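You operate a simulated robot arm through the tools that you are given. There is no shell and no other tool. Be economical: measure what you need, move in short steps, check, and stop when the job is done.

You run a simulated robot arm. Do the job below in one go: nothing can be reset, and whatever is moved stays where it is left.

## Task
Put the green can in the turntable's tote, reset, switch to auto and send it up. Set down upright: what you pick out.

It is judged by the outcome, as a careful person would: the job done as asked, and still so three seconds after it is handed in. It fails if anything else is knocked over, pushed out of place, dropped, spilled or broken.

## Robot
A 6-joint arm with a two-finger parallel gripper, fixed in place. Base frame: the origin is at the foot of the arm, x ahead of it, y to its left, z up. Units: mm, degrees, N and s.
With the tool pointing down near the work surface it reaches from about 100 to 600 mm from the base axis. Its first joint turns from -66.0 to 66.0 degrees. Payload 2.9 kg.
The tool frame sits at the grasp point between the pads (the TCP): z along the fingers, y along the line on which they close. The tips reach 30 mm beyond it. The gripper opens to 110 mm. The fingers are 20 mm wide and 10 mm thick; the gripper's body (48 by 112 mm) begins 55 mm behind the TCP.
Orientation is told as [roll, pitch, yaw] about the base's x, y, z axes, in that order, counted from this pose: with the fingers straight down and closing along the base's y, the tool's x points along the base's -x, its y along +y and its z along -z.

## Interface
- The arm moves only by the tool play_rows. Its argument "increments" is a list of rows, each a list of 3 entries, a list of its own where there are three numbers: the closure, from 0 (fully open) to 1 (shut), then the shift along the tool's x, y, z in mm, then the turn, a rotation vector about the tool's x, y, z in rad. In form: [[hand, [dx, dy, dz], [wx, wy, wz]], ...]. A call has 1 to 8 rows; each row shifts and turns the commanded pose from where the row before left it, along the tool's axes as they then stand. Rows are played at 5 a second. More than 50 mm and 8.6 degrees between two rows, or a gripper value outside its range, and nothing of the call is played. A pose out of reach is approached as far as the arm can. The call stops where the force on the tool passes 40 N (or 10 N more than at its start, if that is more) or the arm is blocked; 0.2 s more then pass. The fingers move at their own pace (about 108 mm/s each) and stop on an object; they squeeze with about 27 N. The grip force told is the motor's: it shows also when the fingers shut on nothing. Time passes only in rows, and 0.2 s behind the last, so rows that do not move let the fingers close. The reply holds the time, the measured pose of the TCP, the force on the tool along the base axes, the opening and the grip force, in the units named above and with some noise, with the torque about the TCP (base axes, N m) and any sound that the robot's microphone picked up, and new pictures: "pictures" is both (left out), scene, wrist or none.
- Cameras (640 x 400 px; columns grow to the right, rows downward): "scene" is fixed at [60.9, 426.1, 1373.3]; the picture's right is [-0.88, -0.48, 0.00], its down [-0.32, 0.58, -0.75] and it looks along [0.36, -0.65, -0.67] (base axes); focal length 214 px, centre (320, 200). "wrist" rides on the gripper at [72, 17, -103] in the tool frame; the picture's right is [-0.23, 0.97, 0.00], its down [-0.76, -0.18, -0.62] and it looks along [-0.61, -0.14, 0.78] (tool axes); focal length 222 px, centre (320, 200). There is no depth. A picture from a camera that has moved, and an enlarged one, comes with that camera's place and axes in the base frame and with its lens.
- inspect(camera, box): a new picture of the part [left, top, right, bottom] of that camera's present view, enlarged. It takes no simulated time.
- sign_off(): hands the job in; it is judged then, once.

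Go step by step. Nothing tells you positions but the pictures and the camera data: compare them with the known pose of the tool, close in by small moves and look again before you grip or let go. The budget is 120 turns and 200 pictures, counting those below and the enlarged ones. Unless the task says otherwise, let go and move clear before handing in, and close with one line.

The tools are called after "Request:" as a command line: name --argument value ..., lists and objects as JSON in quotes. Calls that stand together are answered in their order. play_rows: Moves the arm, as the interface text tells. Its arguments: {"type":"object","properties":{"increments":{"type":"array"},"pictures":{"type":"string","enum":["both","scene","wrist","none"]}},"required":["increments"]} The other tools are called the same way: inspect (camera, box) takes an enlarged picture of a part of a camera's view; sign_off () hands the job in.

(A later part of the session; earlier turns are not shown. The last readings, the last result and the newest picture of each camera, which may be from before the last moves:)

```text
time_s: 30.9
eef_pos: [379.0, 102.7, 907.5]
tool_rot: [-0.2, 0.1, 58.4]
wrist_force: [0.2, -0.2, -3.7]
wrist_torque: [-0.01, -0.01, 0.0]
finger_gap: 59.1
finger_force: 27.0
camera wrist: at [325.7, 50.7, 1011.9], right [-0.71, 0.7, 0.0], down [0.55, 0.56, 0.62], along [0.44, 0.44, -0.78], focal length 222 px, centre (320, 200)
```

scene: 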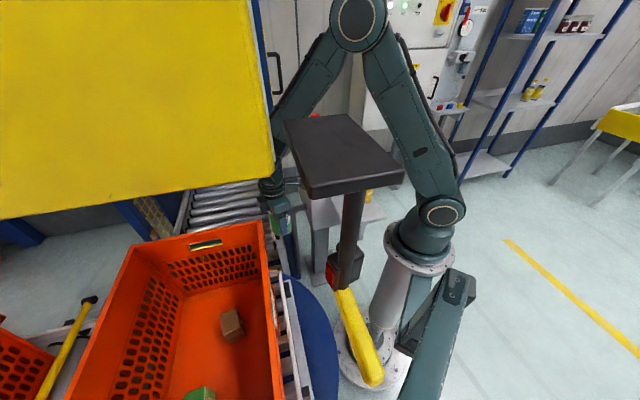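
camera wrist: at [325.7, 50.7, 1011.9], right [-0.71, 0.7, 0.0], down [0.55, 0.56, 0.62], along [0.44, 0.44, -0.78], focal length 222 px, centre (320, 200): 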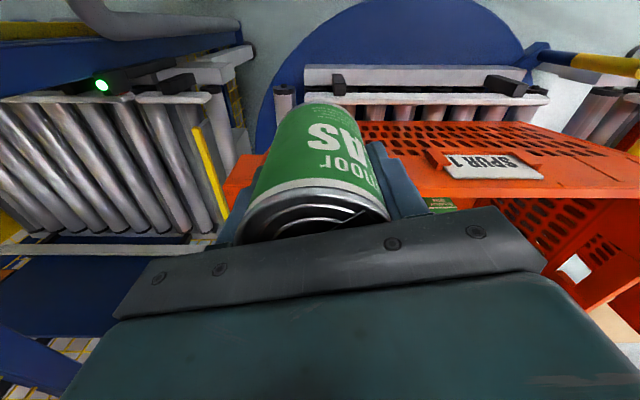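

Request:
play_rows --increments '[[0.7, [-37, -9, 0], [0, 0, 0]], [0.7, [-37, -9, 0], [0, 0, 0]], [0.7, [-37, -9, 0], [0, 0, 0]]]'

```text
time_s: 31.7
eef_pos: [458.6, 182.2, 907.4]
tool_rot: [-0.2, 0.1, 58.5]
wrist_force: [-0.4, 0.6, -3.3]
wrist_torque: [0.01, -0.04, -0.01]
finger_gap: 59.2
finger_force: 27.3
camera wrist: at [405.7, 132.0, 1012.2], right [-0.71, 0.7, 0.0], down [0.55, 0.56, 0.62], along [0.44, 0.44, -0.78], focal length 222 px, centre (320, 200)
```

scene: 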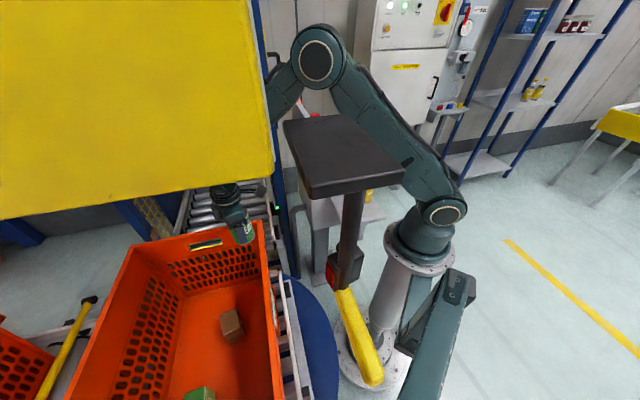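
wrist: 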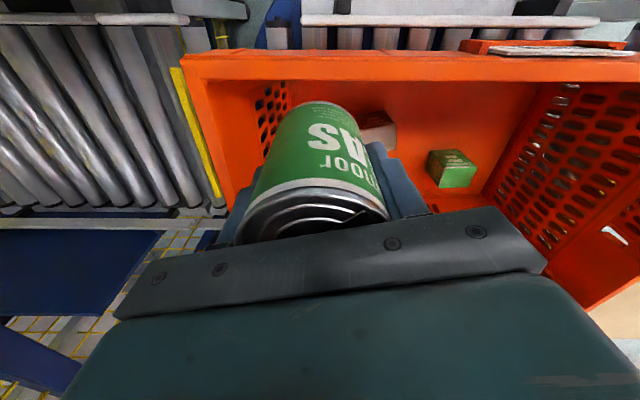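

Request:
play_rows --increments '[[0.7, [-35, -8, 0], [0, 0, 0]], [0.7, [-35, -8, 0], [0, 0, 0]]]'

```text
time_s: 32.3
eef_pos: [508.1, 233.2, 909.3]
tool_rot: [-0.1, 0.1, 58.4]
wrist_force: [0.1, 0.6, -3.1]
wrist_torque: [-0.02, -0.02, -0.02]
finger_gap: 59.4
finger_force: 27.0
camera wrist: at [455.6, 182.0, 1014.1], right [-0.71, 0.7, 0.0], down [0.55, 0.56, 0.62], along [0.44, 0.44, -0.78], focal length 222 px, centre (320, 200)
```

scene: 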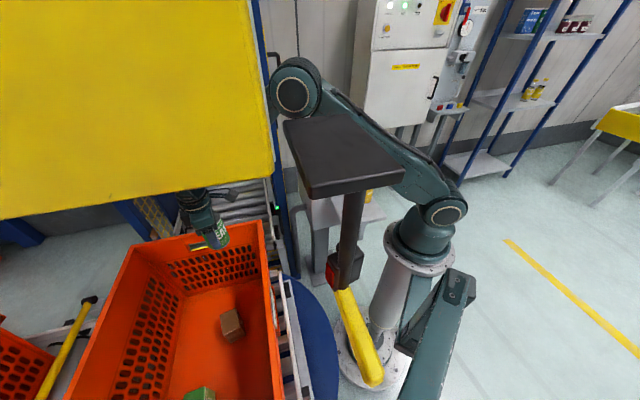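
wrist: 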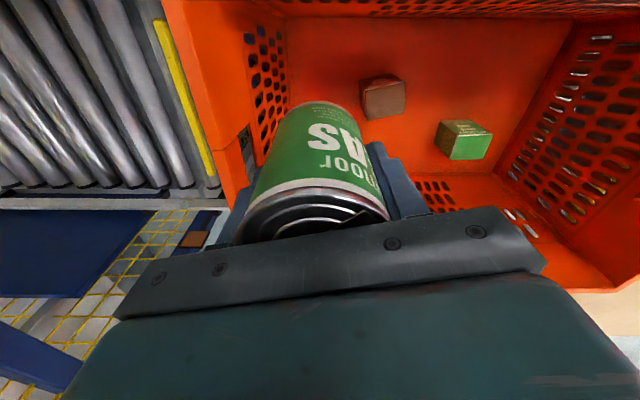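

Over the tote's clear end, I start to lower.

Request:
play_rows --increments '[[0.7, [0, 0, 35], [0, 0, 0]], [0.7, [0, 0, 35], [0, 0, 0]], [0.7, [0, 0, 35], [0, 0, 0]], [0.7, [0, 0, 35], [0, 0, 0]]]'

```text
time_s: 33.3
eef_pos: [506.7, 232.3, 769.0]
tool_rot: [0.0, 0.0, 58.5]
wrist_force: [0.2, 0.5, -3.1]
wrist_torque: [-0.02, -0.01, 0.01]
finger_gap: 59.3
finger_force: 27.1
camera wrist: at [453.5, 180.6, 873.2], right [-0.71, 0.7, 0.0], down [0.55, 0.56, 0.62], along [0.44, 0.44, -0.78], focal length 222 px, centre (320, 200)
```

scene: 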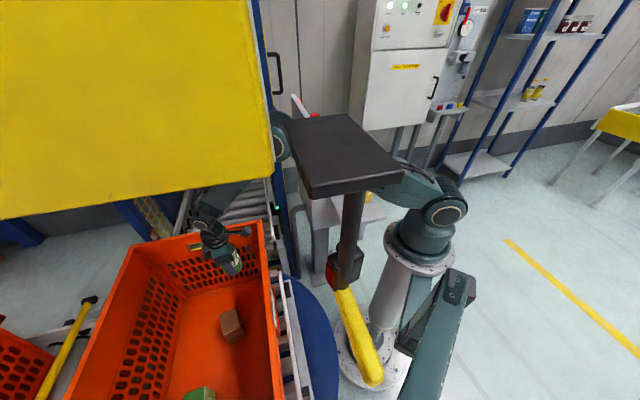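
wrist: 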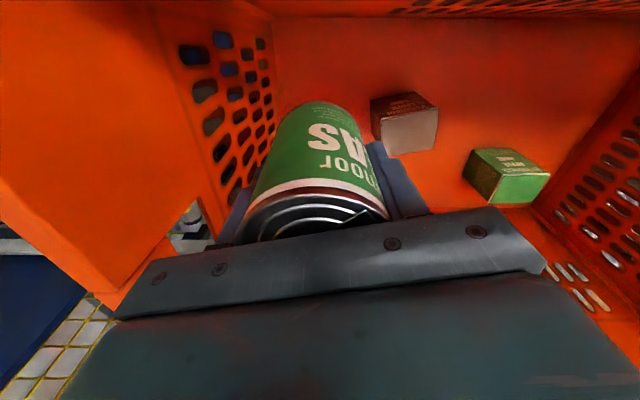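

Request:
play_rows --increments '[[0.7, [0, 0, 35], [0, 0, 0]], [0.7, [0, 0, 35], [0, 0, 0]], [0.7, [0, 0, 35], [0, 0, 0]]]'

```text
time_s: 34.1
eef_pos: [507.6, 232.2, 663.1]
tool_rot: [-0.1, 0.0, 58.5]
wrist_force: [-0.4, -0.1, -2.8]
wrist_torque: [-0.01, -0.02, 0.01]
finger_gap: 59.4
finger_force: 26.7
camera wrist: at [455.1, 181.8, 767.7], right [-0.71, 0.7, 0.0], down [0.55, 0.56, 0.62], along [0.44, 0.44, -0.78], focal length 222 px, centre (320, 200)
```

scene: 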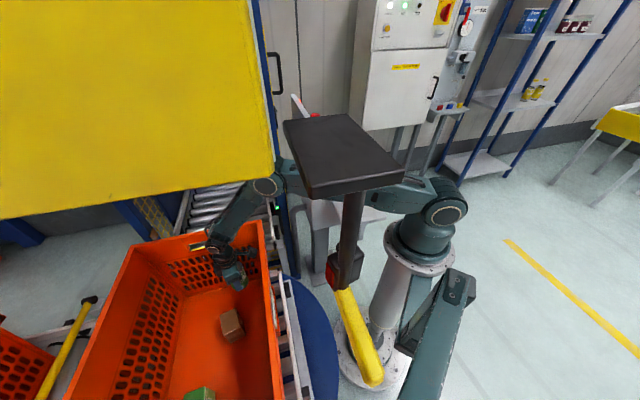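
wrist: 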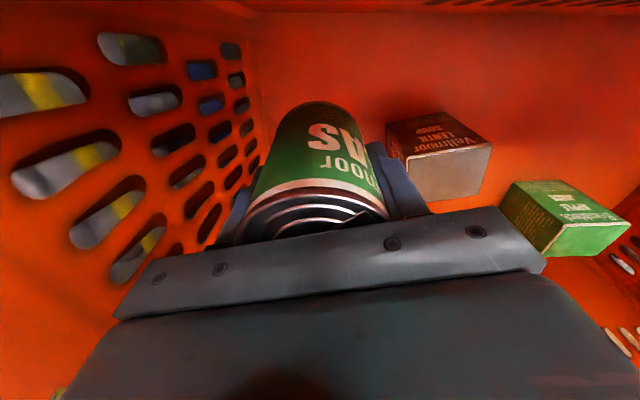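

Request:
play_rows --increments '[[0.7, [0, 0, 30], [0, 0, 0]], [0.7, [0, 0, 30], [0, 0, 0]], [0.7, [0, 0, 10], [0, 0, 0]]]'

```text
time_s: 34.9
eef_pos: [508.3, 233.9, 594.0]
tool_rot: [-0.2, -0.1, 58.5]
wrist_force: [3.9, 3.4, 1.3]
wrist_torque: [-0.73, 0.69, 0.05]
finger_gap: 59.2
finger_force: 26.9
camera wrist: at [455.7, 182.2, 699.1], right [-0.71, 0.7, 0.0], down [0.55, 0.56, 0.62], along [0.44, 0.44, -0.78], focal length 222 px, centre (320, 200)
```

scene: 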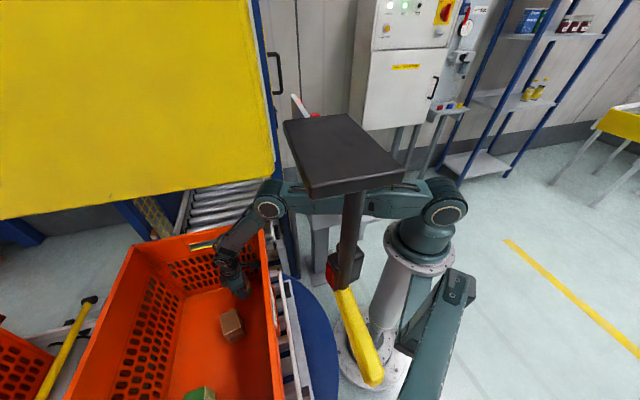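
wrist: 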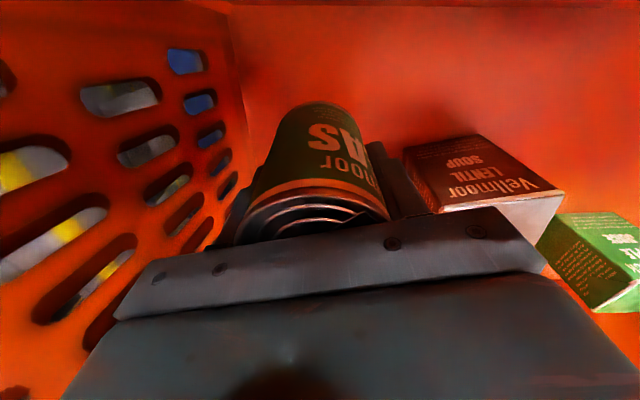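

A light side force tells me the wrist is touching the near rim, so I rise a bit, move outward 25 mm, and continue down.

Request:
play_rows --increments '[[0.7, [0, 0, -12], [0, 0, 0]], [0.7, [-12, -3, 0], [0, 0, 0]], [0.7, [-13, -3, 0], [0, 0, 0]], [0.7, [0, 0, 0], [0, 0, 0]]]' --pictures "wrist"

```text
time_s: 35.9
eef_pos: [526.7, 251.3, 605.4]
tool_rot: [-0.1, 0.1, 58.5]
wrist_force: [-0.6, -0.9, -3.3]
wrist_torque: [0.01, -0.05, 0.03]
finger_gap: 59.3
finger_force: 27.0
camera wrist: at [474.4, 200.2, 710.9], right [-0.71, 0.7, 0.0], down [0.55, 0.56, 0.62], along [0.44, 0.44, -0.78], focal length 222 px, centre (320, 200)
```

wrist: 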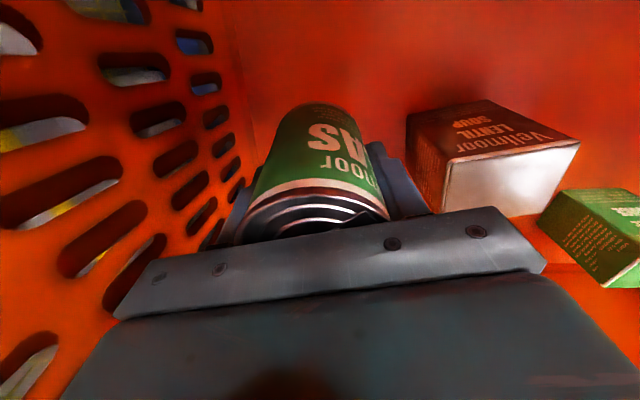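

Request:
play_rows --increments '[[0.7, [0, 0, 15], [0, 0, 0]], [0.7, [0, 0, 15], [0, 0, 0]], [0.7, [0, 0, 10], [0, 0, 0]]]' --pictures "wrist"

```text
time_s: 36.7
eef_pos: [528.2, 250.6, 565.4]
tool_rot: [-0.1, 0.1, 58.5]
wrist_force: [0.4, -0.1, -2.5]
wrist_torque: [0.01, 0.01, -0.02]
finger_gap: 59.5
finger_force: 27.1
camera wrist: at [474.7, 199.5, 670.3], right [-0.71, 0.7, 0.0], down [0.55, 0.56, 0.62], along [0.44, 0.44, -0.78], focal length 222 px, centre (320, 200)
```

wrist: 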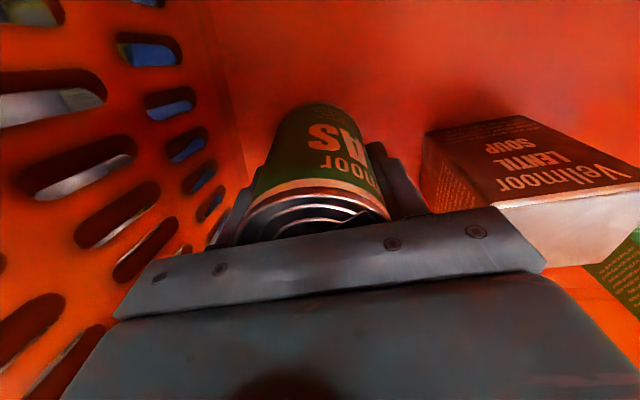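

Request:
play_rows --increments '[[0.7, [0, 0, 8], [0, 0, 0]], [0.7, [0, 0, 8], [0, 0, 0]]]' --pictures "wrist"

```text
time_s: 37.3
eef_pos: [528.8, 251.9, 553.4]
tool_rot: [-0.2, -0.1, 58.5]
wrist_force: [-4.0, -1.8, 14.4]
wrist_torque: [0.33, 0.34, 0.07]
finger_gap: 58.9
finger_force: 27.4
camera wrist: at [476.0, 199.9, 656.3], right [-0.71, 0.7, 0.0], down [0.55, 0.56, 0.63], along [0.44, 0.44, -0.78], focal length 222 px, centre (320, 200)
```

wrist: 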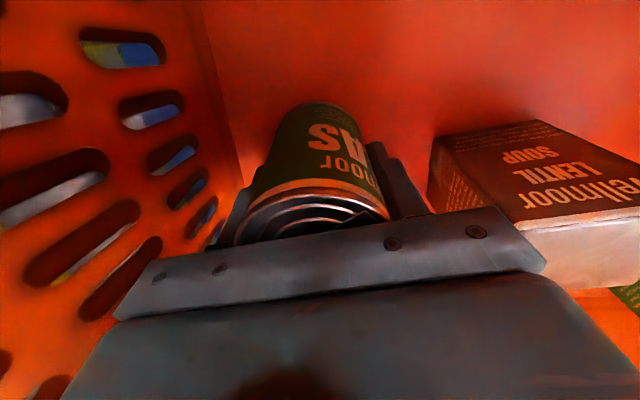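

The can is on the floor. I relieve the pressure slightly and open the fingers a little.

Request:
play_rows --increments '[[0.7, [0, 0, -3], [0, 0, 0]], [0.42, [0, 0, 0], [0, 0, 0]], [0.35, [0, 0, 0], [0, 0, 0]], [0.25, [0, 0, 0], [0, 0, 0]], [0.25, [0, 0, 0], [0, 0, 0]]]' --pictures "wrist"

```text
time_s: 38.5
eef_pos: [527.4, 251.1, 552.9]
tool_rot: [-0.2, 0.0, 58.5]
wrist_force: [0.2, 0.0, -0.1]
wrist_torque: [-0.01, 0.02, -0.02]
finger_gap: 82.2
finger_force: 0.1
camera wrist: at [474.7, 199.5, 657.4], right [-0.71, 0.7, 0.0], down [0.55, 0.56, 0.62], along [0.44, 0.44, -0.78], focal length 222 px, centre (320, 200)
```

wrist: 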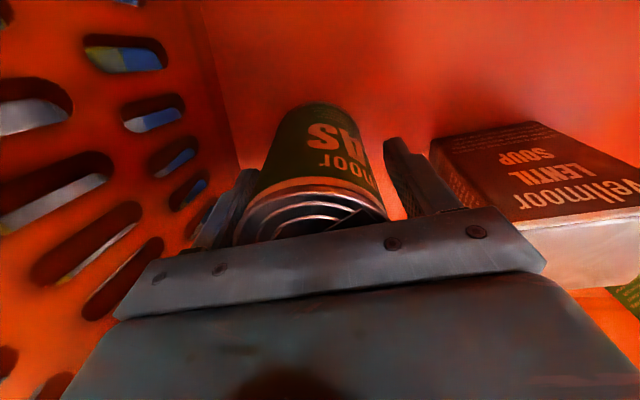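

Released and standing. I rise straight up slowly.

Request:
play_rows --increments '[[0.25, [0, 0, -15], [0, 0, 0]], [0.25, [0, 0, -20], [0, 0, 0]], [0.25, [0, 0, -30], [0, 0, 0]], [0.25, [0, 0, -35], [0, 0, 0]], [0.25, [0, 0, -40], [0, 0, 0]], [0.25, [0, 0, -40], [0, 0, 0]]]'

```text
time_s: 39.9
eef_pos: [527.0, 251.7, 734.4]
tool_rot: [-0.1, 0.1, 58.6]
wrist_force: [-0.1, -0.2, -0.3]
wrist_torque: [-0.04, 0.0, -0.01]
finger_gap: 82.5
finger_force: 0.2
camera wrist: at [474.7, 201.6, 839.0], right [-0.71, 0.7, 0.0], down [0.55, 0.56, 0.62], along [0.44, 0.44, -0.78], focal length 222 px, centre (320, 200)
```

scene: 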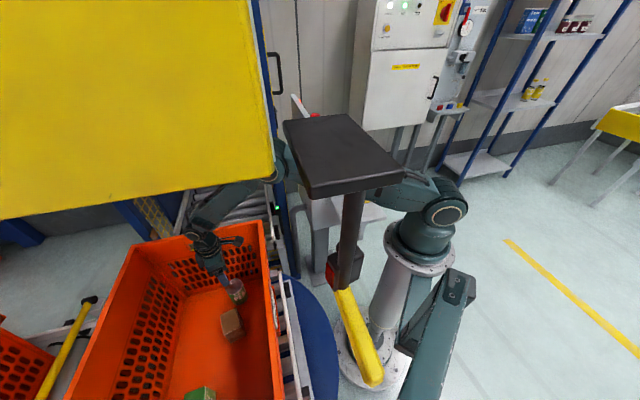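
wrist: 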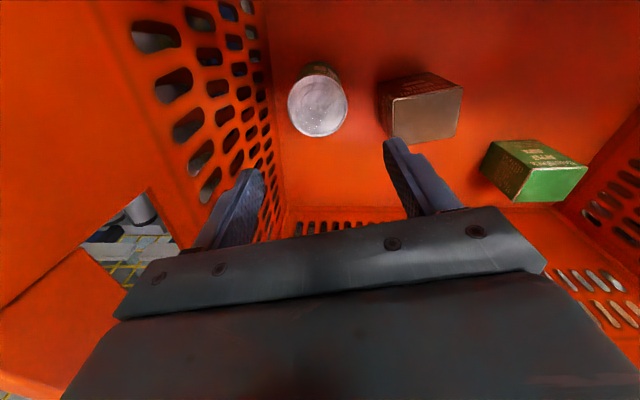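

Request:
play_rows --increments '[[0.25, [0, 0, -40], [0, 0, 0]], [0.25, [0, 0, -40], [0, 0, 0]], [0.25, [0, 0, -40], [0, 0, 0]], [0.25, [18, 4, -40], [0, 0, 0]], [0.25, [37, 9, 0], [0, 0, 0]], [0.25, [37, 9, 0], [0, 0, 0]], [0.25, [37, 9, 0], [0, 0, 0]]]' --pictures "scene"

Request:
play_rows --increments '[[0.25, [37, 9, 0], [0, 0, 0]], [0.25, [37, 9, 0], [0, 0, 0]], [0.25, [37, 9, 0], [0, 0, 0]], [0.25, [37, 9, 0], [0, 0, 0]], [0.25, [15, 4, -40], [0, 0, 0]]]' --pictures "wrist"

```text
time_s: 41.5
eef_pos: [432.8, 159.2, 893.2]
tool_rot: [-0.1, 0.0, 58.5]
wrist_force: [0.2, 0.5, -0.6]
wrist_torque: [0.0, -0.01, -0.03]
finger_gap: 82.5
finger_force: 0.1
```

scene: 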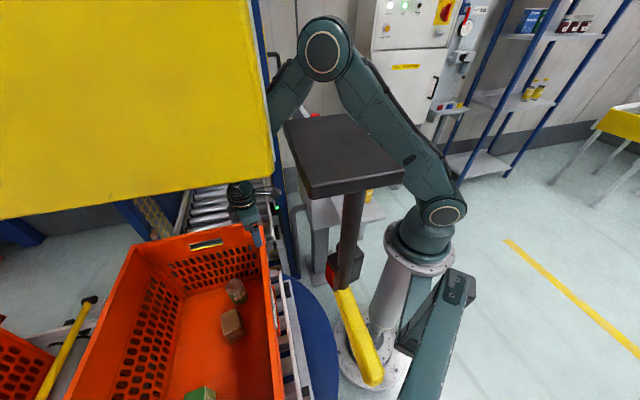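

```text
time_s: 42.7
eef_pos: [314.9, 43.2, 933.1]
tool_rot: [-0.1, 0.1, 58.5]
wrist_force: [0.2, 0.2, 0.6]
wrist_torque: [0.01, -0.04, 0.03]
finger_gap: 82.4
finger_force: 0.0
camera wrist: at [261.0, -7.9, 1037.5], right [-0.71, 0.7, 0.0], down [0.55, 0.56, 0.62], along [0.44, 0.44, -0.78], focal length 222 px, centre (320, 200)
```

wrist: 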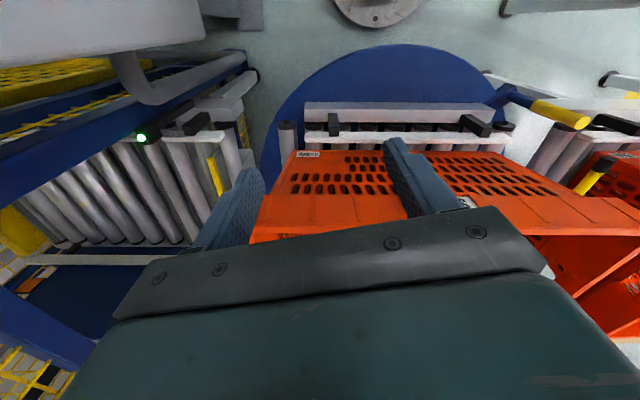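

The can is placed. Next is the panel: RESET at about (444,-420), the selector at about (388,-238) and UP at about (309,-289), all with tops near z 1014. I close the fingers and travel there on the base side.

Request:
play_rows --increments '[[1, [40, -3, -40], [0, 0, 0]], [1, [40, -3, -40], [0, 0, 0]], [1, [40, -3, -40], [0, 0, 0]], [1, [40, -3, -45], [0, 0, 0]]]' --pictures "none"

Request:
play_rows --increments '[[1, [38, -18, 0], [0, 0, 0.1]], [1, [38, -18, 0], [0, 0, 0.1]], [1, [38, -18, 0], [0, 0, 0.1]]]' --pictures "wrist"

```text
refused: row 1 steps farther than a row can; nothing moved
```

```text
time_s: 43.5
eef_pos: [288.2, -82.5, 931.2]
tool_rot: [0.0, 0.0, 41.3]
wrist_force: [0.6, -0.7, -0.6]
wrist_torque: [0.02, 0.02, -0.01]
finger_gap: 0.3
finger_force: 27.1
camera wrist: at [221.5, -115.6, 1036.1], right [-0.47, 0.88, 0.0], down [0.69, 0.37, 0.62], along [0.55, 0.29, -0.78], focal length 222 px, centre (320, 200)
```

wrist: 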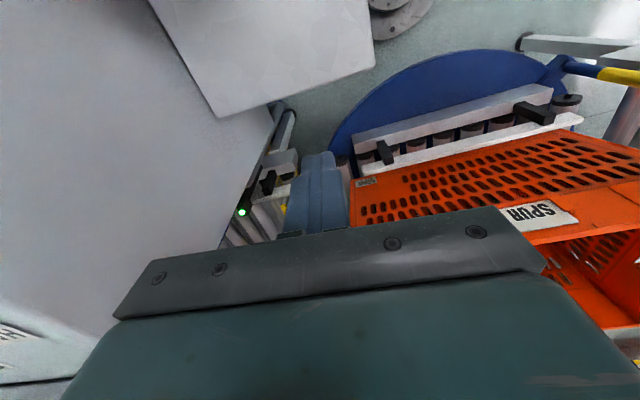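

The first call was refused and the second moved at lower height, but with clear margin. I rise now before crossing.

Request:
play_rows --increments '[[1, [0, 0, -45], [0, 0, 0]], [1, [0, 0, -45], [0, 0, 0]], [1, [0, 0, -45], [0, 0, 0]], [1, [0, 0, -45], [0, 0, 0]]]' --pictures "wrist"

```text
time_s: 44.5
eef_pos: [286.4, -83.5, 1113.3]
tool_rot: [0.0, 0.1, 41.3]
wrist_force: [0.2, 0.9, -0.8]
wrist_torque: [0.04, -0.02, -0.03]
finger_gap: 0.0
finger_force: 27.0
camera wrist: at [221.6, -116.8, 1217.4], right [-0.47, 0.88, 0.0], down [0.69, 0.37, 0.62], along [0.55, 0.29, -0.78], focal length 222 px, centre (320, 200)
```

wrist: 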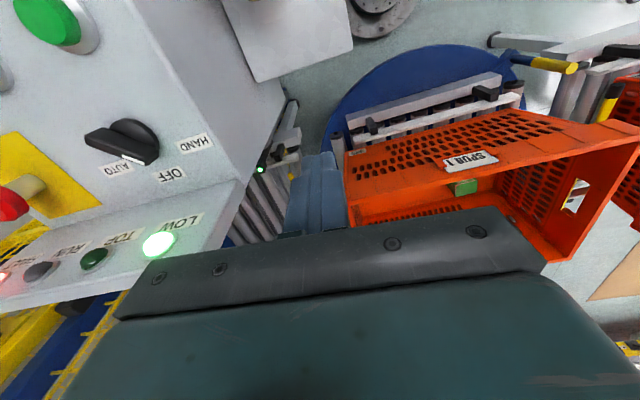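

Request:
play_rows --increments '[[1, [22, -38, 0], [0, 0, 0]], [1, [22, -38, 0], [0, 0, 0]], [1, [22, -38, 0], [0, 0, 0]], [1, [22, -38, 0], [0, 0, 0]], [1, [22, -38, 0], [0, 0, 0]]]' --pictures "both"

```text
time_s: 45.7
eef_pos: [330.2, -300.6, 1112.2]
tool_rot: [0.0, -0.1, 41.3]
wrist_force: [-0.2, -0.4, -0.3]
wrist_torque: [-0.01, 0.03, 0.01]
finger_gap: 0.0
finger_force: 27.4
camera wrist: at [263.9, -333.3, 1217.5], right [-0.47, 0.88, 0.0], down [0.69, 0.37, 0.62], along [0.55, 0.29, -0.78], focal length 222 px, centre (320, 200)
```

scene: 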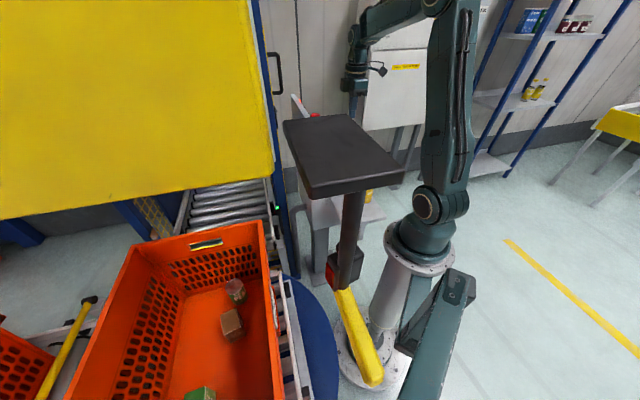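
wrist: 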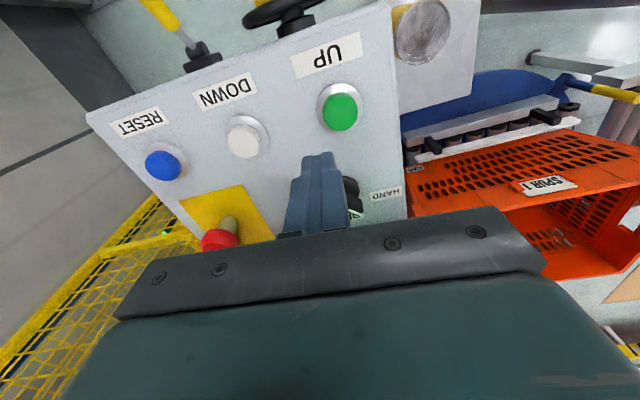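

I move over RESET at height.

Request:
play_rows --increments '[[1, [-1, -42, 0], [0, 0, 0]], [1, [-1, -42, 0], [0, 0, 0]], [1, [-1, -42, 0], [0, 0, 0]], [1, [-1, -42, 0], [0, 0, 0]]]' --pictures "wrist"

```text
time_s: 46.7
eef_pos: [443.2, -422.9, 1111.0]
tool_rot: [0.0, 0.0, 41.2]
wrist_force: [-0.6, -0.6, 0.8]
wrist_torque: [0.03, 0.01, -0.01]
finger_gap: 0.0
finger_force: 26.4
camera wrist: at [377.7, -456.6, 1216.9], right [-0.47, 0.88, 0.0], down [0.69, 0.37, 0.62], along [0.55, 0.29, -0.78], focal length 222 px, centre (320, 200)
```

wrist: 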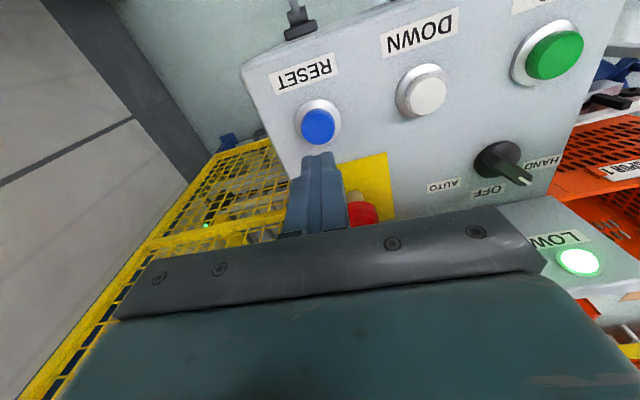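

Request:
play_rows --increments '[[1, [-1, 0, 30], [0, 0, 0]], [1, [-1, 0, 25], [0, 0, 0]]]' --pictures "wrist"

```text
time_s: 47.3
eef_pos: [444.9, -422.3, 1059.8]
tool_rot: [-0.1, 0.0, 41.3]
wrist_force: [0.6, -1.2, 0.5]
wrist_torque: [0.03, 0.02, -0.03]
finger_gap: 0.1
finger_force: 26.9
camera wrist: at [379.6, -455.2, 1163.6], right [-0.47, 0.88, 0.0], down [0.69, 0.37, 0.62], along [0.55, 0.29, -0.78], focal length 222 px, centre (320, 200)
```

wrist: 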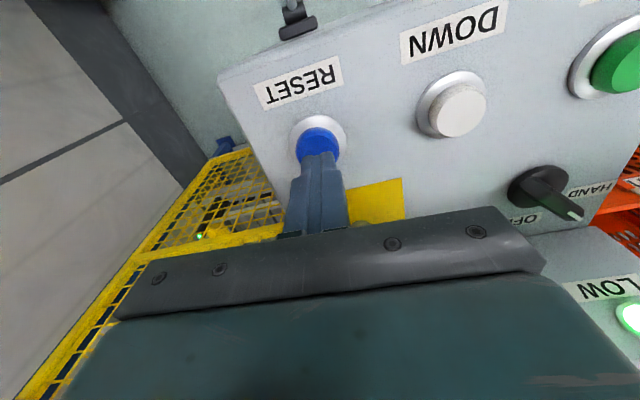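

Request:
play_rows --increments '[[1, [0, 0, 8], [0, 0, 0]], [1, [0, 0, 5], [0, 0, 0]], [1, [0, 0, 4], [0, 0, 0]]]' --pictures "none"

```text
time_s: 48.1
eef_pos: [445.8, -421.2, 1042.8]
tool_rot: [-0.3, -0.1, 41.4]
wrist_force: [2.7, -1.2, 5.5]
wrist_torque: [0.0, -0.04, -0.02]
finger_gap: 0.0
finger_force: 26.4
heard: click
```

A click. I rise and check the FAULT lamp.

Request:
play_rows --increments '[[1, [0, 0, -15], [0, 0, 0]], [1, [0, 0, -30], [0, 0, 0]], [1, [10, 35, -15], [0, 0, 0]], [1, [10, 40, 0], [0, 0, 0]], [1, [10, 40, 0], [0, 0, 0]]]' --pictures "wrist"

```text
time_s: 49.3
eef_pos: [343.8, -353.6, 1100.7]
tool_rot: [0.0, 0.0, 41.3]
wrist_force: [-0.1, -0.6, -0.8]
wrist_torque: [-0.01, -0.03, 0.02]
finger_gap: 0.0
finger_force: 27.6
camera wrist: at [279.2, -387.2, 1204.9], right [-0.47, 0.88, 0.0], down [0.69, 0.37, 0.62], along [0.55, 0.29, -0.78], focal length 222 px, centre (320, 200)
```

wrist: 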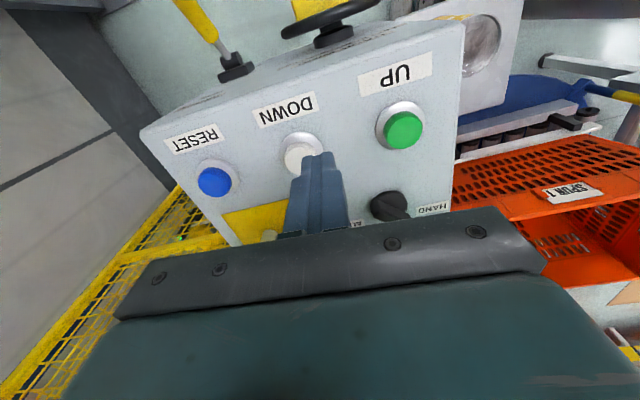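

Request:
play_rows --increments '[[1, [-22, 43, 0], [0, 0, 0]], [1, [-22, 43, 0], [0, 0, 0]], [1, [-22, 43, 0], [0, 0, 0]], [1, [-22, 43, 0], [0, 0, 0]]]' --pictures "wrist"

Request:
inspect --camera "wrist" --box '[0, 80, 240, 320]'

```text
time_s: 50.3
eef_pos: [299.6, -166.1, 1099.2]
tool_rot: [0.0, 0.0, 41.2]
wrist_force: [-0.4, -0.4, -0.2]
wrist_torque: [-0.02, -0.01, 0.01]
finger_gap: 0.0
finger_force: 26.8
camera wrist: at [232.9, -199.9, 1203.7], right [-0.47, 0.88, 0.0], down [0.69, 0.37, 0.62], along [0.55, 0.29, -0.78], focal length 222 px, centre (320, 200)
```

wrist: 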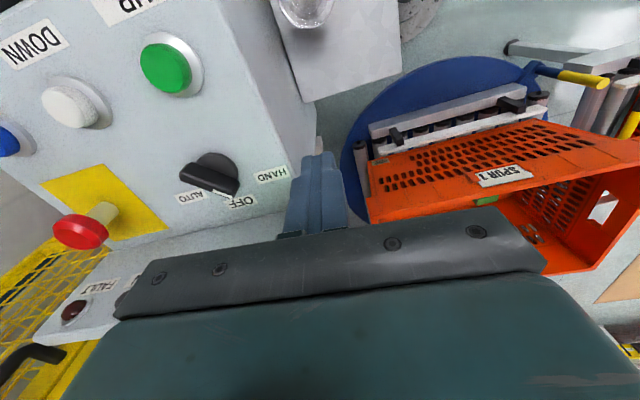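

```text
1.67 times, centred on (120, 200) of wrist
camera zoom: at [232.9, -199.9, 1203.7], right [-0.47, 0.88, 0.0], down [0.69, 0.37, 0.62], along [0.55, 0.29, -0.78], focal length 370 px, centre (653, 200)
```

zoom: 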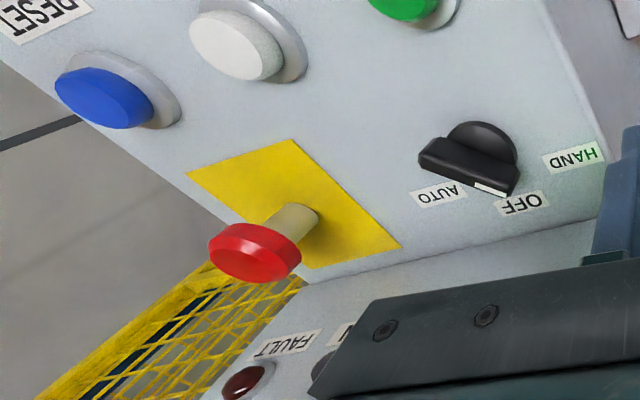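

FAULT is now off and the E-stop is out. The selector points at OFF and AUTO is clockwise as seen from above. I go above the knob for a closer look.

Request:
play_rows --increments '[[1, [0, 0, -45], [0, 0, 0]], [1, [-6, -37, 0], [0, 0, 0]], [1, [-6, -37, 0], [0, 0, 0]], [1, [-6, -37, 0], [0, 0, 0]]]' --pictures "wrist"

Request:
inspect --camera "wrist" --box '[230, 60, 430, 220]'

```text
time_s: 51.3
eef_pos: [387.2, -241.0, 1147.8]
tool_rot: [-0.1, 0.0, 41.1]
wrist_force: [-0.3, -0.1, 0.2]
wrist_torque: [0.0, 0.02, -0.03]
finger_gap: 0.0
finger_force: 26.7
camera wrist: at [320.6, -274.4, 1251.5], right [-0.47, 0.88, 0.0], down [0.69, 0.37, 0.62], along [0.55, 0.29, -0.78], focal length 222 px, centre (320, 200)
```

wrist: 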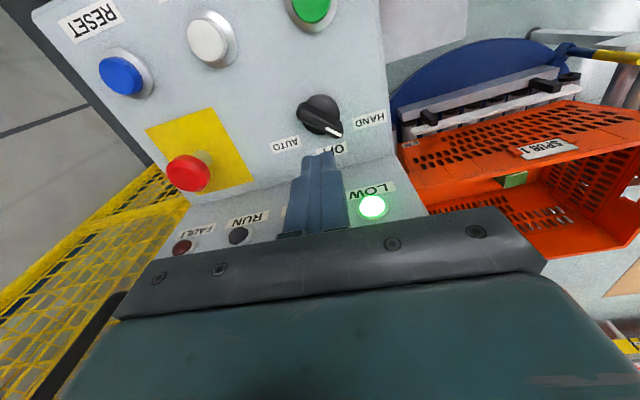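

```text
2.50 times, centred on (330, 140) of wrist
camera zoom: at [320.6, -274.4, 1251.5], right [-0.47, 0.88, 0.0], down [0.69, 0.37, 0.62], along [0.55, 0.29, -0.78], focal length 555 px, centre (295, 350)
```

zoom: 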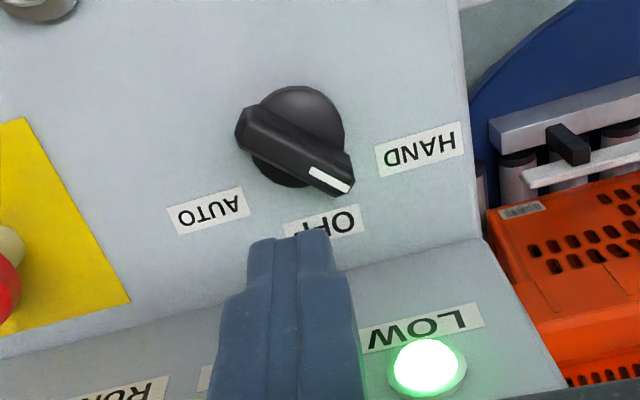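

The pointer is at 90°, which reads as HAND, so AUTO should be about 90° clockwise at pointer 0°. I turn the tool to yaw 90 so that the fingers straddle the bar.

Request:
play_rows --increments '[[0.55, [0, 0, 0], [0, 0, -0.146]], [0.55, [0, 0, 0], [0, 0, -0.146]], [0.55, [0, 0, 0], [0, 0, -0.146]], [0.55, [0, 0, 0], [0, 0, -0.146]], [0.55, [0, 0, 0], [0, 0, -0.146]], [0.55, [0, 0, 0], [0, 0, -0.123]]]' --pictures "wrist"

```text
time_s: 52.7
eef_pos: [386.6, -237.3, 1147.0]
tool_rot: [-0.1, 0.1, 90.2]
wrist_force: [-0.2, -0.5, 0.1]
wrist_torque: [0.03, 0.01, 0.0]
finger_gap: 49.4
finger_force: 0.0
camera wrist: at [368.4, -308.6, 1251.4], right [-0.97, 0.22, 0.0], down [0.17, 0.76, 0.62], along [0.14, 0.61, -0.78], focal length 222 px, centre (320, 200)
```

wrist: 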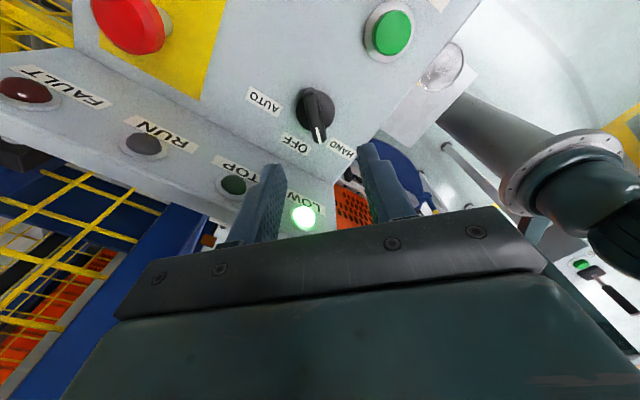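

Request:
play_rows --increments '[[0.55, [-1, -2.5, 35], [0, 0, 0]], [0.55, [0, 0, 35], [0, 0, 0]]]' --pictures "wrist"

Request:
inspect --camera "wrist" --box '[220, 60, 420, 220]'

```text
time_s: 53.3
eef_pos: [387.5, -237.1, 1075.4]
tool_rot: [-0.1, 0.1, 90.2]
wrist_force: [0.3, 0.5, -0.7]
wrist_torque: [0.02, 0.01, 0.0]
finger_gap: 49.8
finger_force: 0.0
camera wrist: at [370.7, -307.8, 1180.6], right [-0.97, 0.22, 0.0], down [0.17, 0.76, 0.62], along [0.14, 0.61, -0.78], focal length 222 px, centre (320, 200)
```

wrist: 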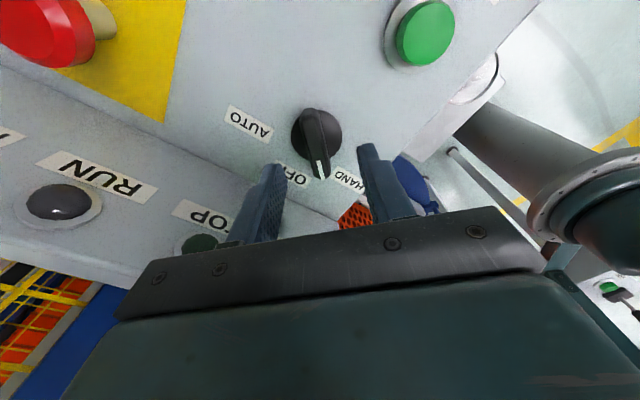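

```text
2.50 times, centred on (320, 140) of wrist
camera zoom: at [370.7, -307.8, 1180.6], right [-0.97, 0.22, 0.0], down [0.17, 0.76, 0.62], along [0.14, 0.61, -0.78], focal length 555 px, centre (320, 350)
```

zoom: 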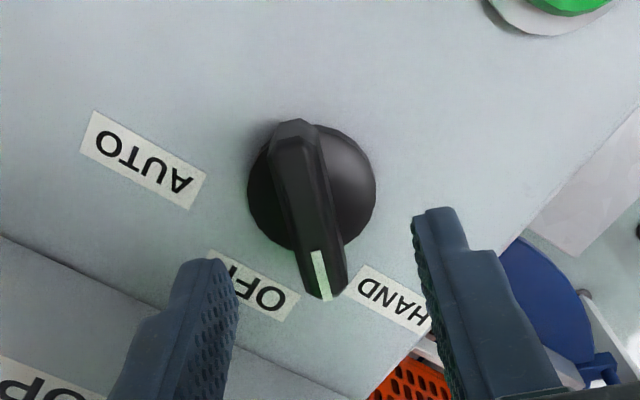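

Request:
play_rows --increments '[[0.55, [-1, -2, 15], [0, 0, 0]], [0.55, [0, 0, 12], [0, 0, 0]], [0.55, [0, 0, 8], [0, 0, 0]]]' --pictures "wrist"

```text
time_s: 54.1
eef_pos: [390.0, -236.5, 1042.8]
tool_rot: [-0.1, 0.0, 90.1]
wrist_force: [-0.2, 1.0, 0.5]
wrist_torque: [0.01, 0.0, -0.01]
finger_gap: 49.6
finger_force: 0.1
camera wrist: at [373.4, -306.3, 1145.8], right [-0.97, 0.22, 0.0], down [0.17, 0.76, 0.62], along [0.14, 0.61, -0.78], focal length 222 px, centre (320, 200)
```

wrist: 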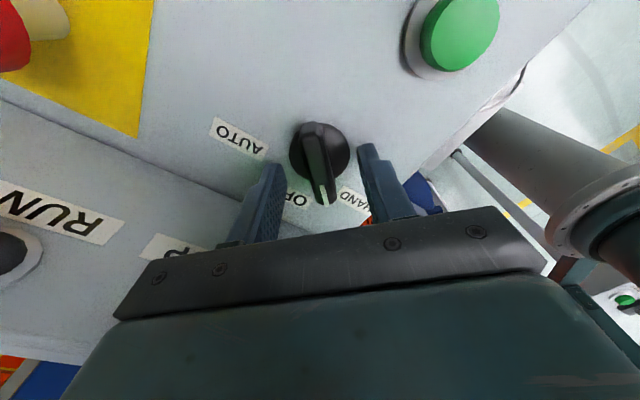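

Request:
play_rows --increments '[[0.55, [0, 0, 6], [0, 0, 0]], [0.8, [0, 0, 0], [0, 0, 0]], [0.95, [0, 0, 0], [0, 0, 0]], [0.95, [0, 0, 0], [0, 0, 0]]]' --pictures "wrist"

```text
time_s: 55.1
eef_pos: [391.0, -235.0, 1035.0]
tool_rot: [-0.1, 0.1, 90.0]
wrist_force: [-6.7, 0.0, 6.9]
wrist_torque: [0.2, 0.32, -0.04]
finger_gap: 41.3
finger_force: 45.0
camera wrist: at [373.2, -306.5, 1140.3], right [-0.97, 0.22, 0.0], down [0.18, 0.76, 0.62], along [0.14, 0.61, -0.78], focal length 222 px, centre (320, 200)
```

wrist: 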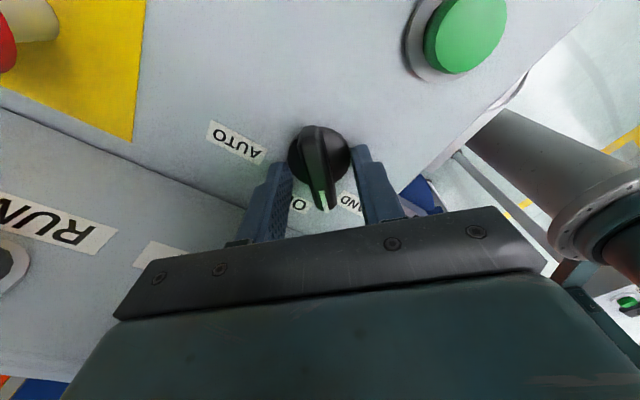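

The fingers closed on the base disc, not the bar, so I reopen, rise a few mm, and close again.

Request:
play_rows --increments '[[0.55, [0, 0, 0], [0, 0, 0]], [0.55, [0, 0, -6], [0, 0, 0]], [0.75, [0, 0, 0], [0, 0, 0]], [0.92, [0, 0, 0], [0, 0, 0]], [0.92, [0, 0, 0], [0, 0, 0]]]' --pictures "wrist"

```text
time_s: 56.3
eef_pos: [390.2, -235.3, 1040.9]
tool_rot: [0.0, 0.0, 90.2]
wrist_force: [-5.0, -0.7, 0.8]
wrist_torque: [0.15, 0.12, -0.07]
finger_gap: 13.9
finger_force: 45.0
camera wrist: at [373.1, -306.7, 1145.8], right [-0.97, 0.23, 0.0], down [0.18, 0.76, 0.62], along [0.14, 0.61, -0.78], focal length 222 px, centre (320, 200)
```

wrist: 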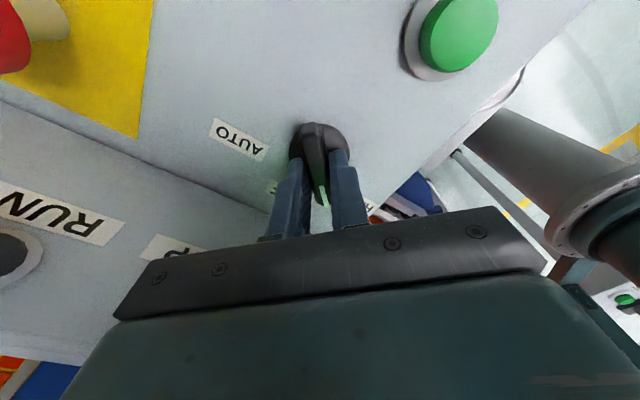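

I have the bar, gap 14 mm. I turn it clockwise.

Request:
play_rows --increments '[[0.92, [0, 0, 0], [0, 0, 0.13]], [0.92, [0, 0, 0], [0, 0, 0.13]], [0.92, [0, 0, 0], [0, 0, 0.13]], [0.92, [0, 0, 0], [0, 0, 0.13]]]' --pictures "none"

```text
time_s: 57.3
eef_pos: [391.7, -235.3, 1040.6]
tool_rot: [-0.3, 0.1, 60.2]
wrist_force: [8.3, -4.8, -4.2]
wrist_torque: [-0.93, 0.98, 0.02]
finger_gap: 13.8
finger_force: 45.4
```

Request:
play_rows --increments '[[0.92, [0, 0, 0], [0, 0, 0.13]], [0.92, [0, 0, 0], [0, 0, 0.13]], [0.92, [0, 0, 0], [0, 0, 0.13]]]' --pictures "wrist"

```text
time_s: 58.1
eef_pos: [393.0, -236.9, 1041.7]
tool_rot: [-0.4, -0.1, 37.8]
wrist_force: [22.6, -15.4, -10.0]
wrist_torque: [-0.28, 0.99, 0.12]
finger_gap: 13.9
finger_force: 44.9
camera wrist: at [324.0, -266.2, 1145.5], right [-0.42, 0.91, -0.01], down [0.71, 0.33, 0.63], along [0.57, 0.26, -0.78], focal length 222 px, centre (320, 200)
```

wrist: 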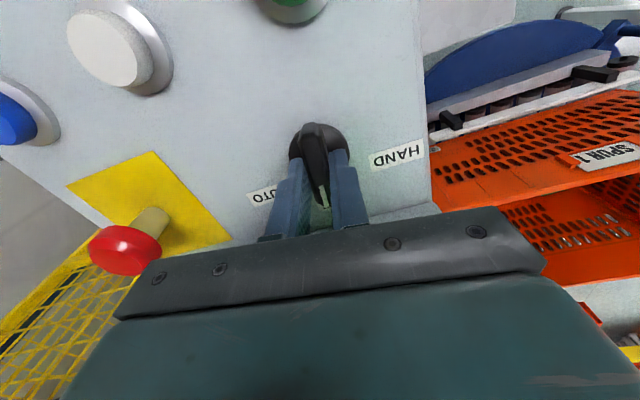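

The knob follows, with some side force building, so I shift to relieve it and continue.

Request:
play_rows --increments '[[0.92, [0, -4, 0], [0, 0, 0]], [0.92, [0, 0, 0], [0, 0, 0.1]]]' --pictures "none"

```text
time_s: 58.7
eef_pos: [392.9, -237.4, 1041.3]
tool_rot: [0.1, 0.0, 32.4]
wrist_force: [2.2, 10.3, -1.5]
wrist_torque: [0.88, -1.28, 0.05]
finger_gap: 13.8
finger_force: 44.9
```

Request:
play_rows --increments '[[0.92, [0, 0, 0], [0, 0, 0.13]], [0.92, [0, 0, 0], [0, 0, 0.13]]]' --pictures "wrist"

```text
time_s: 59.3
eef_pos: [393.4, -238.0, 1040.7]
tool_rot: [-0.2, -0.1, 17.2]
wrist_force: [5.5, 10.8, -1.1]
wrist_torque: [0.22, 0.4, -0.04]
finger_gap: 13.9
finger_force: 44.8
camera wrist: at [318.5, -241.7, 1145.8], right [-0.07, 1.0, 0.0], down [0.78, 0.06, 0.62], along [0.62, 0.04, -0.78], focal length 222 px, centre (320, 200)
```

wrist: 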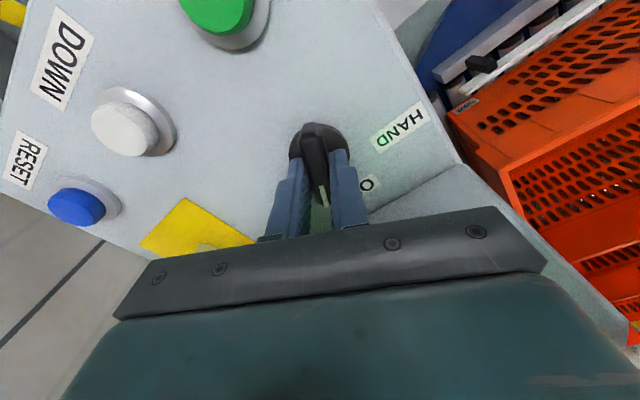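

Request:
play_rows --increments '[[0.92, [0, 0, 0], [0, 0, 0.1]], [0.92, [0, 0, 0], [0, 0, 0.1]], [0.92, [0, 0, 0], [0, 0, 0.1]]]' --pictures "none"

```text
time_s: 60.1
eef_pos: [393.5, -238.4, 1041.3]
tool_rot: [-0.2, -0.2, 0.2]
wrist_force: [13.1, 4.2, -8.7]
wrist_torque: [0.33, 1.04, 0.01]
finger_gap: 13.8
finger_force: 44.7
```

Now the pointer is at about 0°. I release and look at it.

Request:
play_rows --increments '[[0.65, [0, 0, 0], [0, 0, 0]], [0.65, [0, 0, -5], [0, 0, 0]], [0.65, [0, 0, -40], [0, 0, 0]], [0.65, [0, 0, -40], [0, 0, 0]]]' --pictures "wrist"

Request:
inspect --camera "wrist" --box '[220, 60, 420, 220]'

```text
time_s: 61.1
eef_pos: [392.6, -238.4, 1125.3]
tool_rot: [-0.1, -0.1, 0.3]
wrist_force: [-0.5, -0.7, 0.3]
wrist_torque: [0.03, 0.01, -0.04]
finger_gap: 38.6
finger_force: 0.1
camera wrist: at [319.2, -219.8, 1229.4], right [0.22, 0.97, 0.0], down [0.76, -0.17, 0.62], along [0.61, -0.14, -0.78], focal length 222 px, centre (320, 200)
```

wrist: 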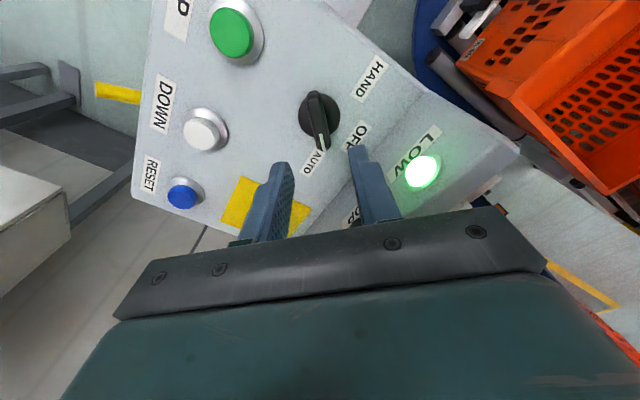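

```text
2.50 times, centred on (320, 140) of wrist
camera zoom: at [319.2, -219.8, 1229.4], right [0.22, 0.97, 0.0], down [0.76, -0.17, 0.62], along [0.61, -0.14, -0.78], focal length 555 px, centre (320, 350)
```

zoom: 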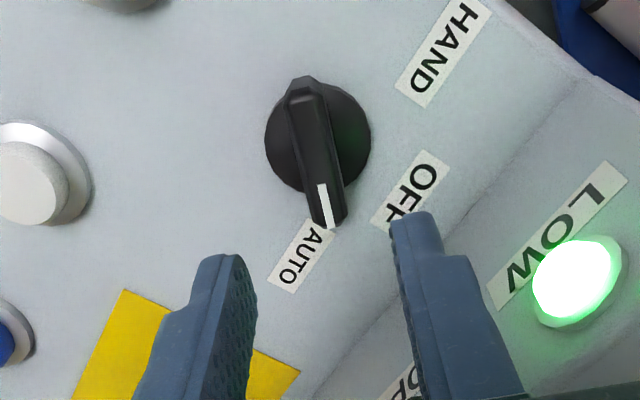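

The pointer is now at AUTO, mirroring the HAND position. I close the fingers and go over UP.

Request:
play_rows --increments '[[1, [41, -25, 0], [0, 0, 0]], [1, [41, -25, 0], [0, 0, 0]], [1, [0, 0, 20], [0, 0, 0]], [1, [0, 0, 25], [0, 0, 0]]]' --pictures "wrist"

```text
time_s: 62.1
eef_pos: [311.9, -288.0, 1080.9]
tool_rot: [-0.1, -0.1, 0.2]
wrist_force: [-0.4, 0.5, 0.7]
wrist_torque: [0.0, 0.0, 0.01]
finger_gap: 0.0
finger_force: 27.4
camera wrist: at [237.8, -269.4, 1185.9], right [0.22, 0.97, 0.0], down [0.76, -0.17, 0.62], along [0.61, -0.14, -0.78], focal length 222 px, centre (320, 200)
```

wrist: 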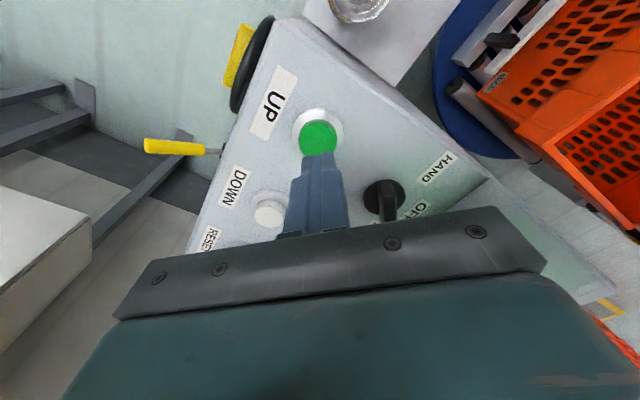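

Request:
play_rows --increments '[[1, [2, 1, 20], [0, 0, 0]], [1, [0, 0, 10], [0, 0, 0]], [1, [0, 0, 5], [0, 0, 0]], [1, [0, 0, 4], [0, 0, 0]]]' --pictures "both"

```text
time_s: 63.1
eef_pos: [309.4, -287.4, 1042.9]
tool_rot: [-0.3, -0.2, 0.1]
wrist_force: [0.4, -0.2, 7.3]
wrist_torque: [0.0, 0.02, -0.04]
finger_gap: 0.0
finger_force: 26.8
heard: click
camera wrist: at [235.8, -269.8, 1147.0], right [0.22, 0.97, 0.0], down [0.76, -0.17, 0.63], along [0.61, -0.14, -0.78], focal length 222 px, centre (320, 200)
```

scene: 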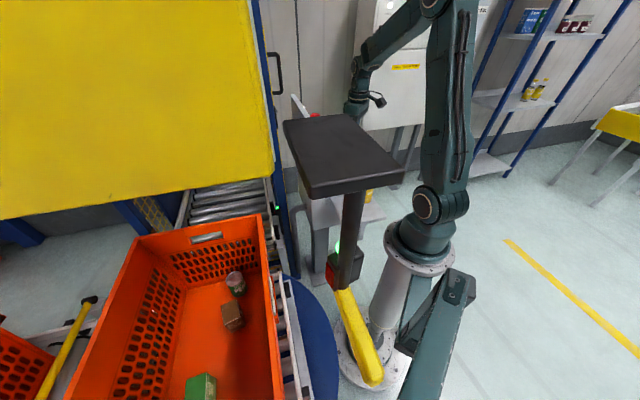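
wrist: 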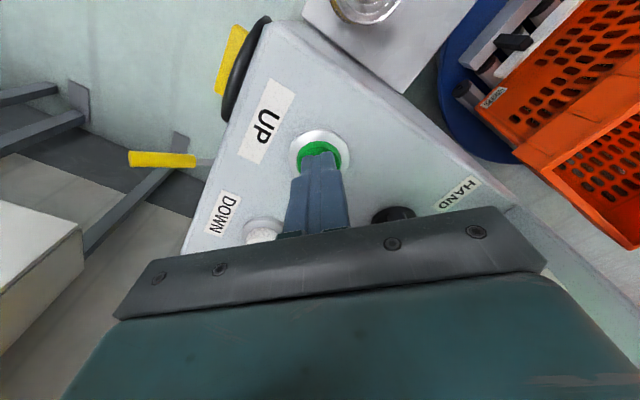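

A click, and the tote has begun to move. I lift off the button and watch.

Request:
play_rows --increments '[[1, [0, 0, -20], [0, 0, 0]], [1, [0, 0, -30], [0, 0, 0]], [1, [0, 0, 0], [0, 0, 0]], [1, [0, 0, 0], [0, 0, 0]], [1, [0, 0, 0], [0, 0, 0]], [1, [0, 0, 0], [0, 0, 0]]]' --pictures "both"

```text
time_s: 64.5
eef_pos: [311.6, -288.2, 1092.5]
tool_rot: [-0.1, -0.2, 0.2]
wrist_force: [0.4, -0.1, -0.5]
wrist_torque: [0.01, 0.01, 0.03]
finger_gap: 0.0
finger_force: 27.4
camera wrist: at [238.9, -269.9, 1196.1], right [0.22, 0.97, 0.0], down [0.76, -0.17, 0.62], along [0.61, -0.14, -0.78], focal length 222 px, centre (320, 200)
```

scene: 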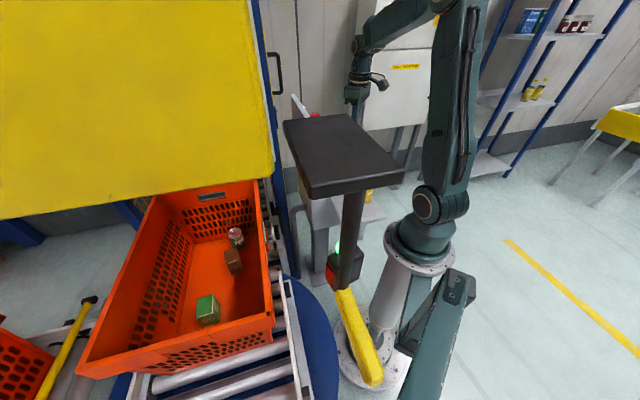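
wrist: 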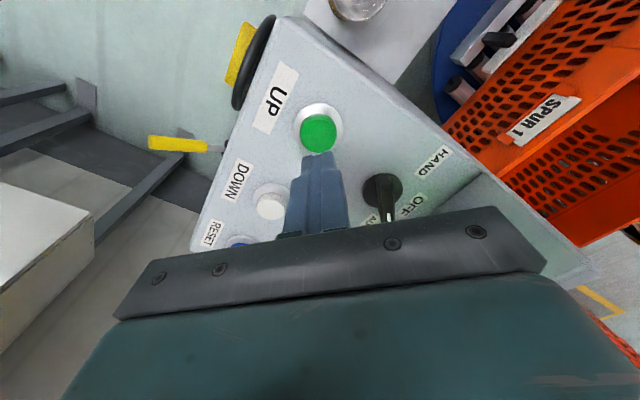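

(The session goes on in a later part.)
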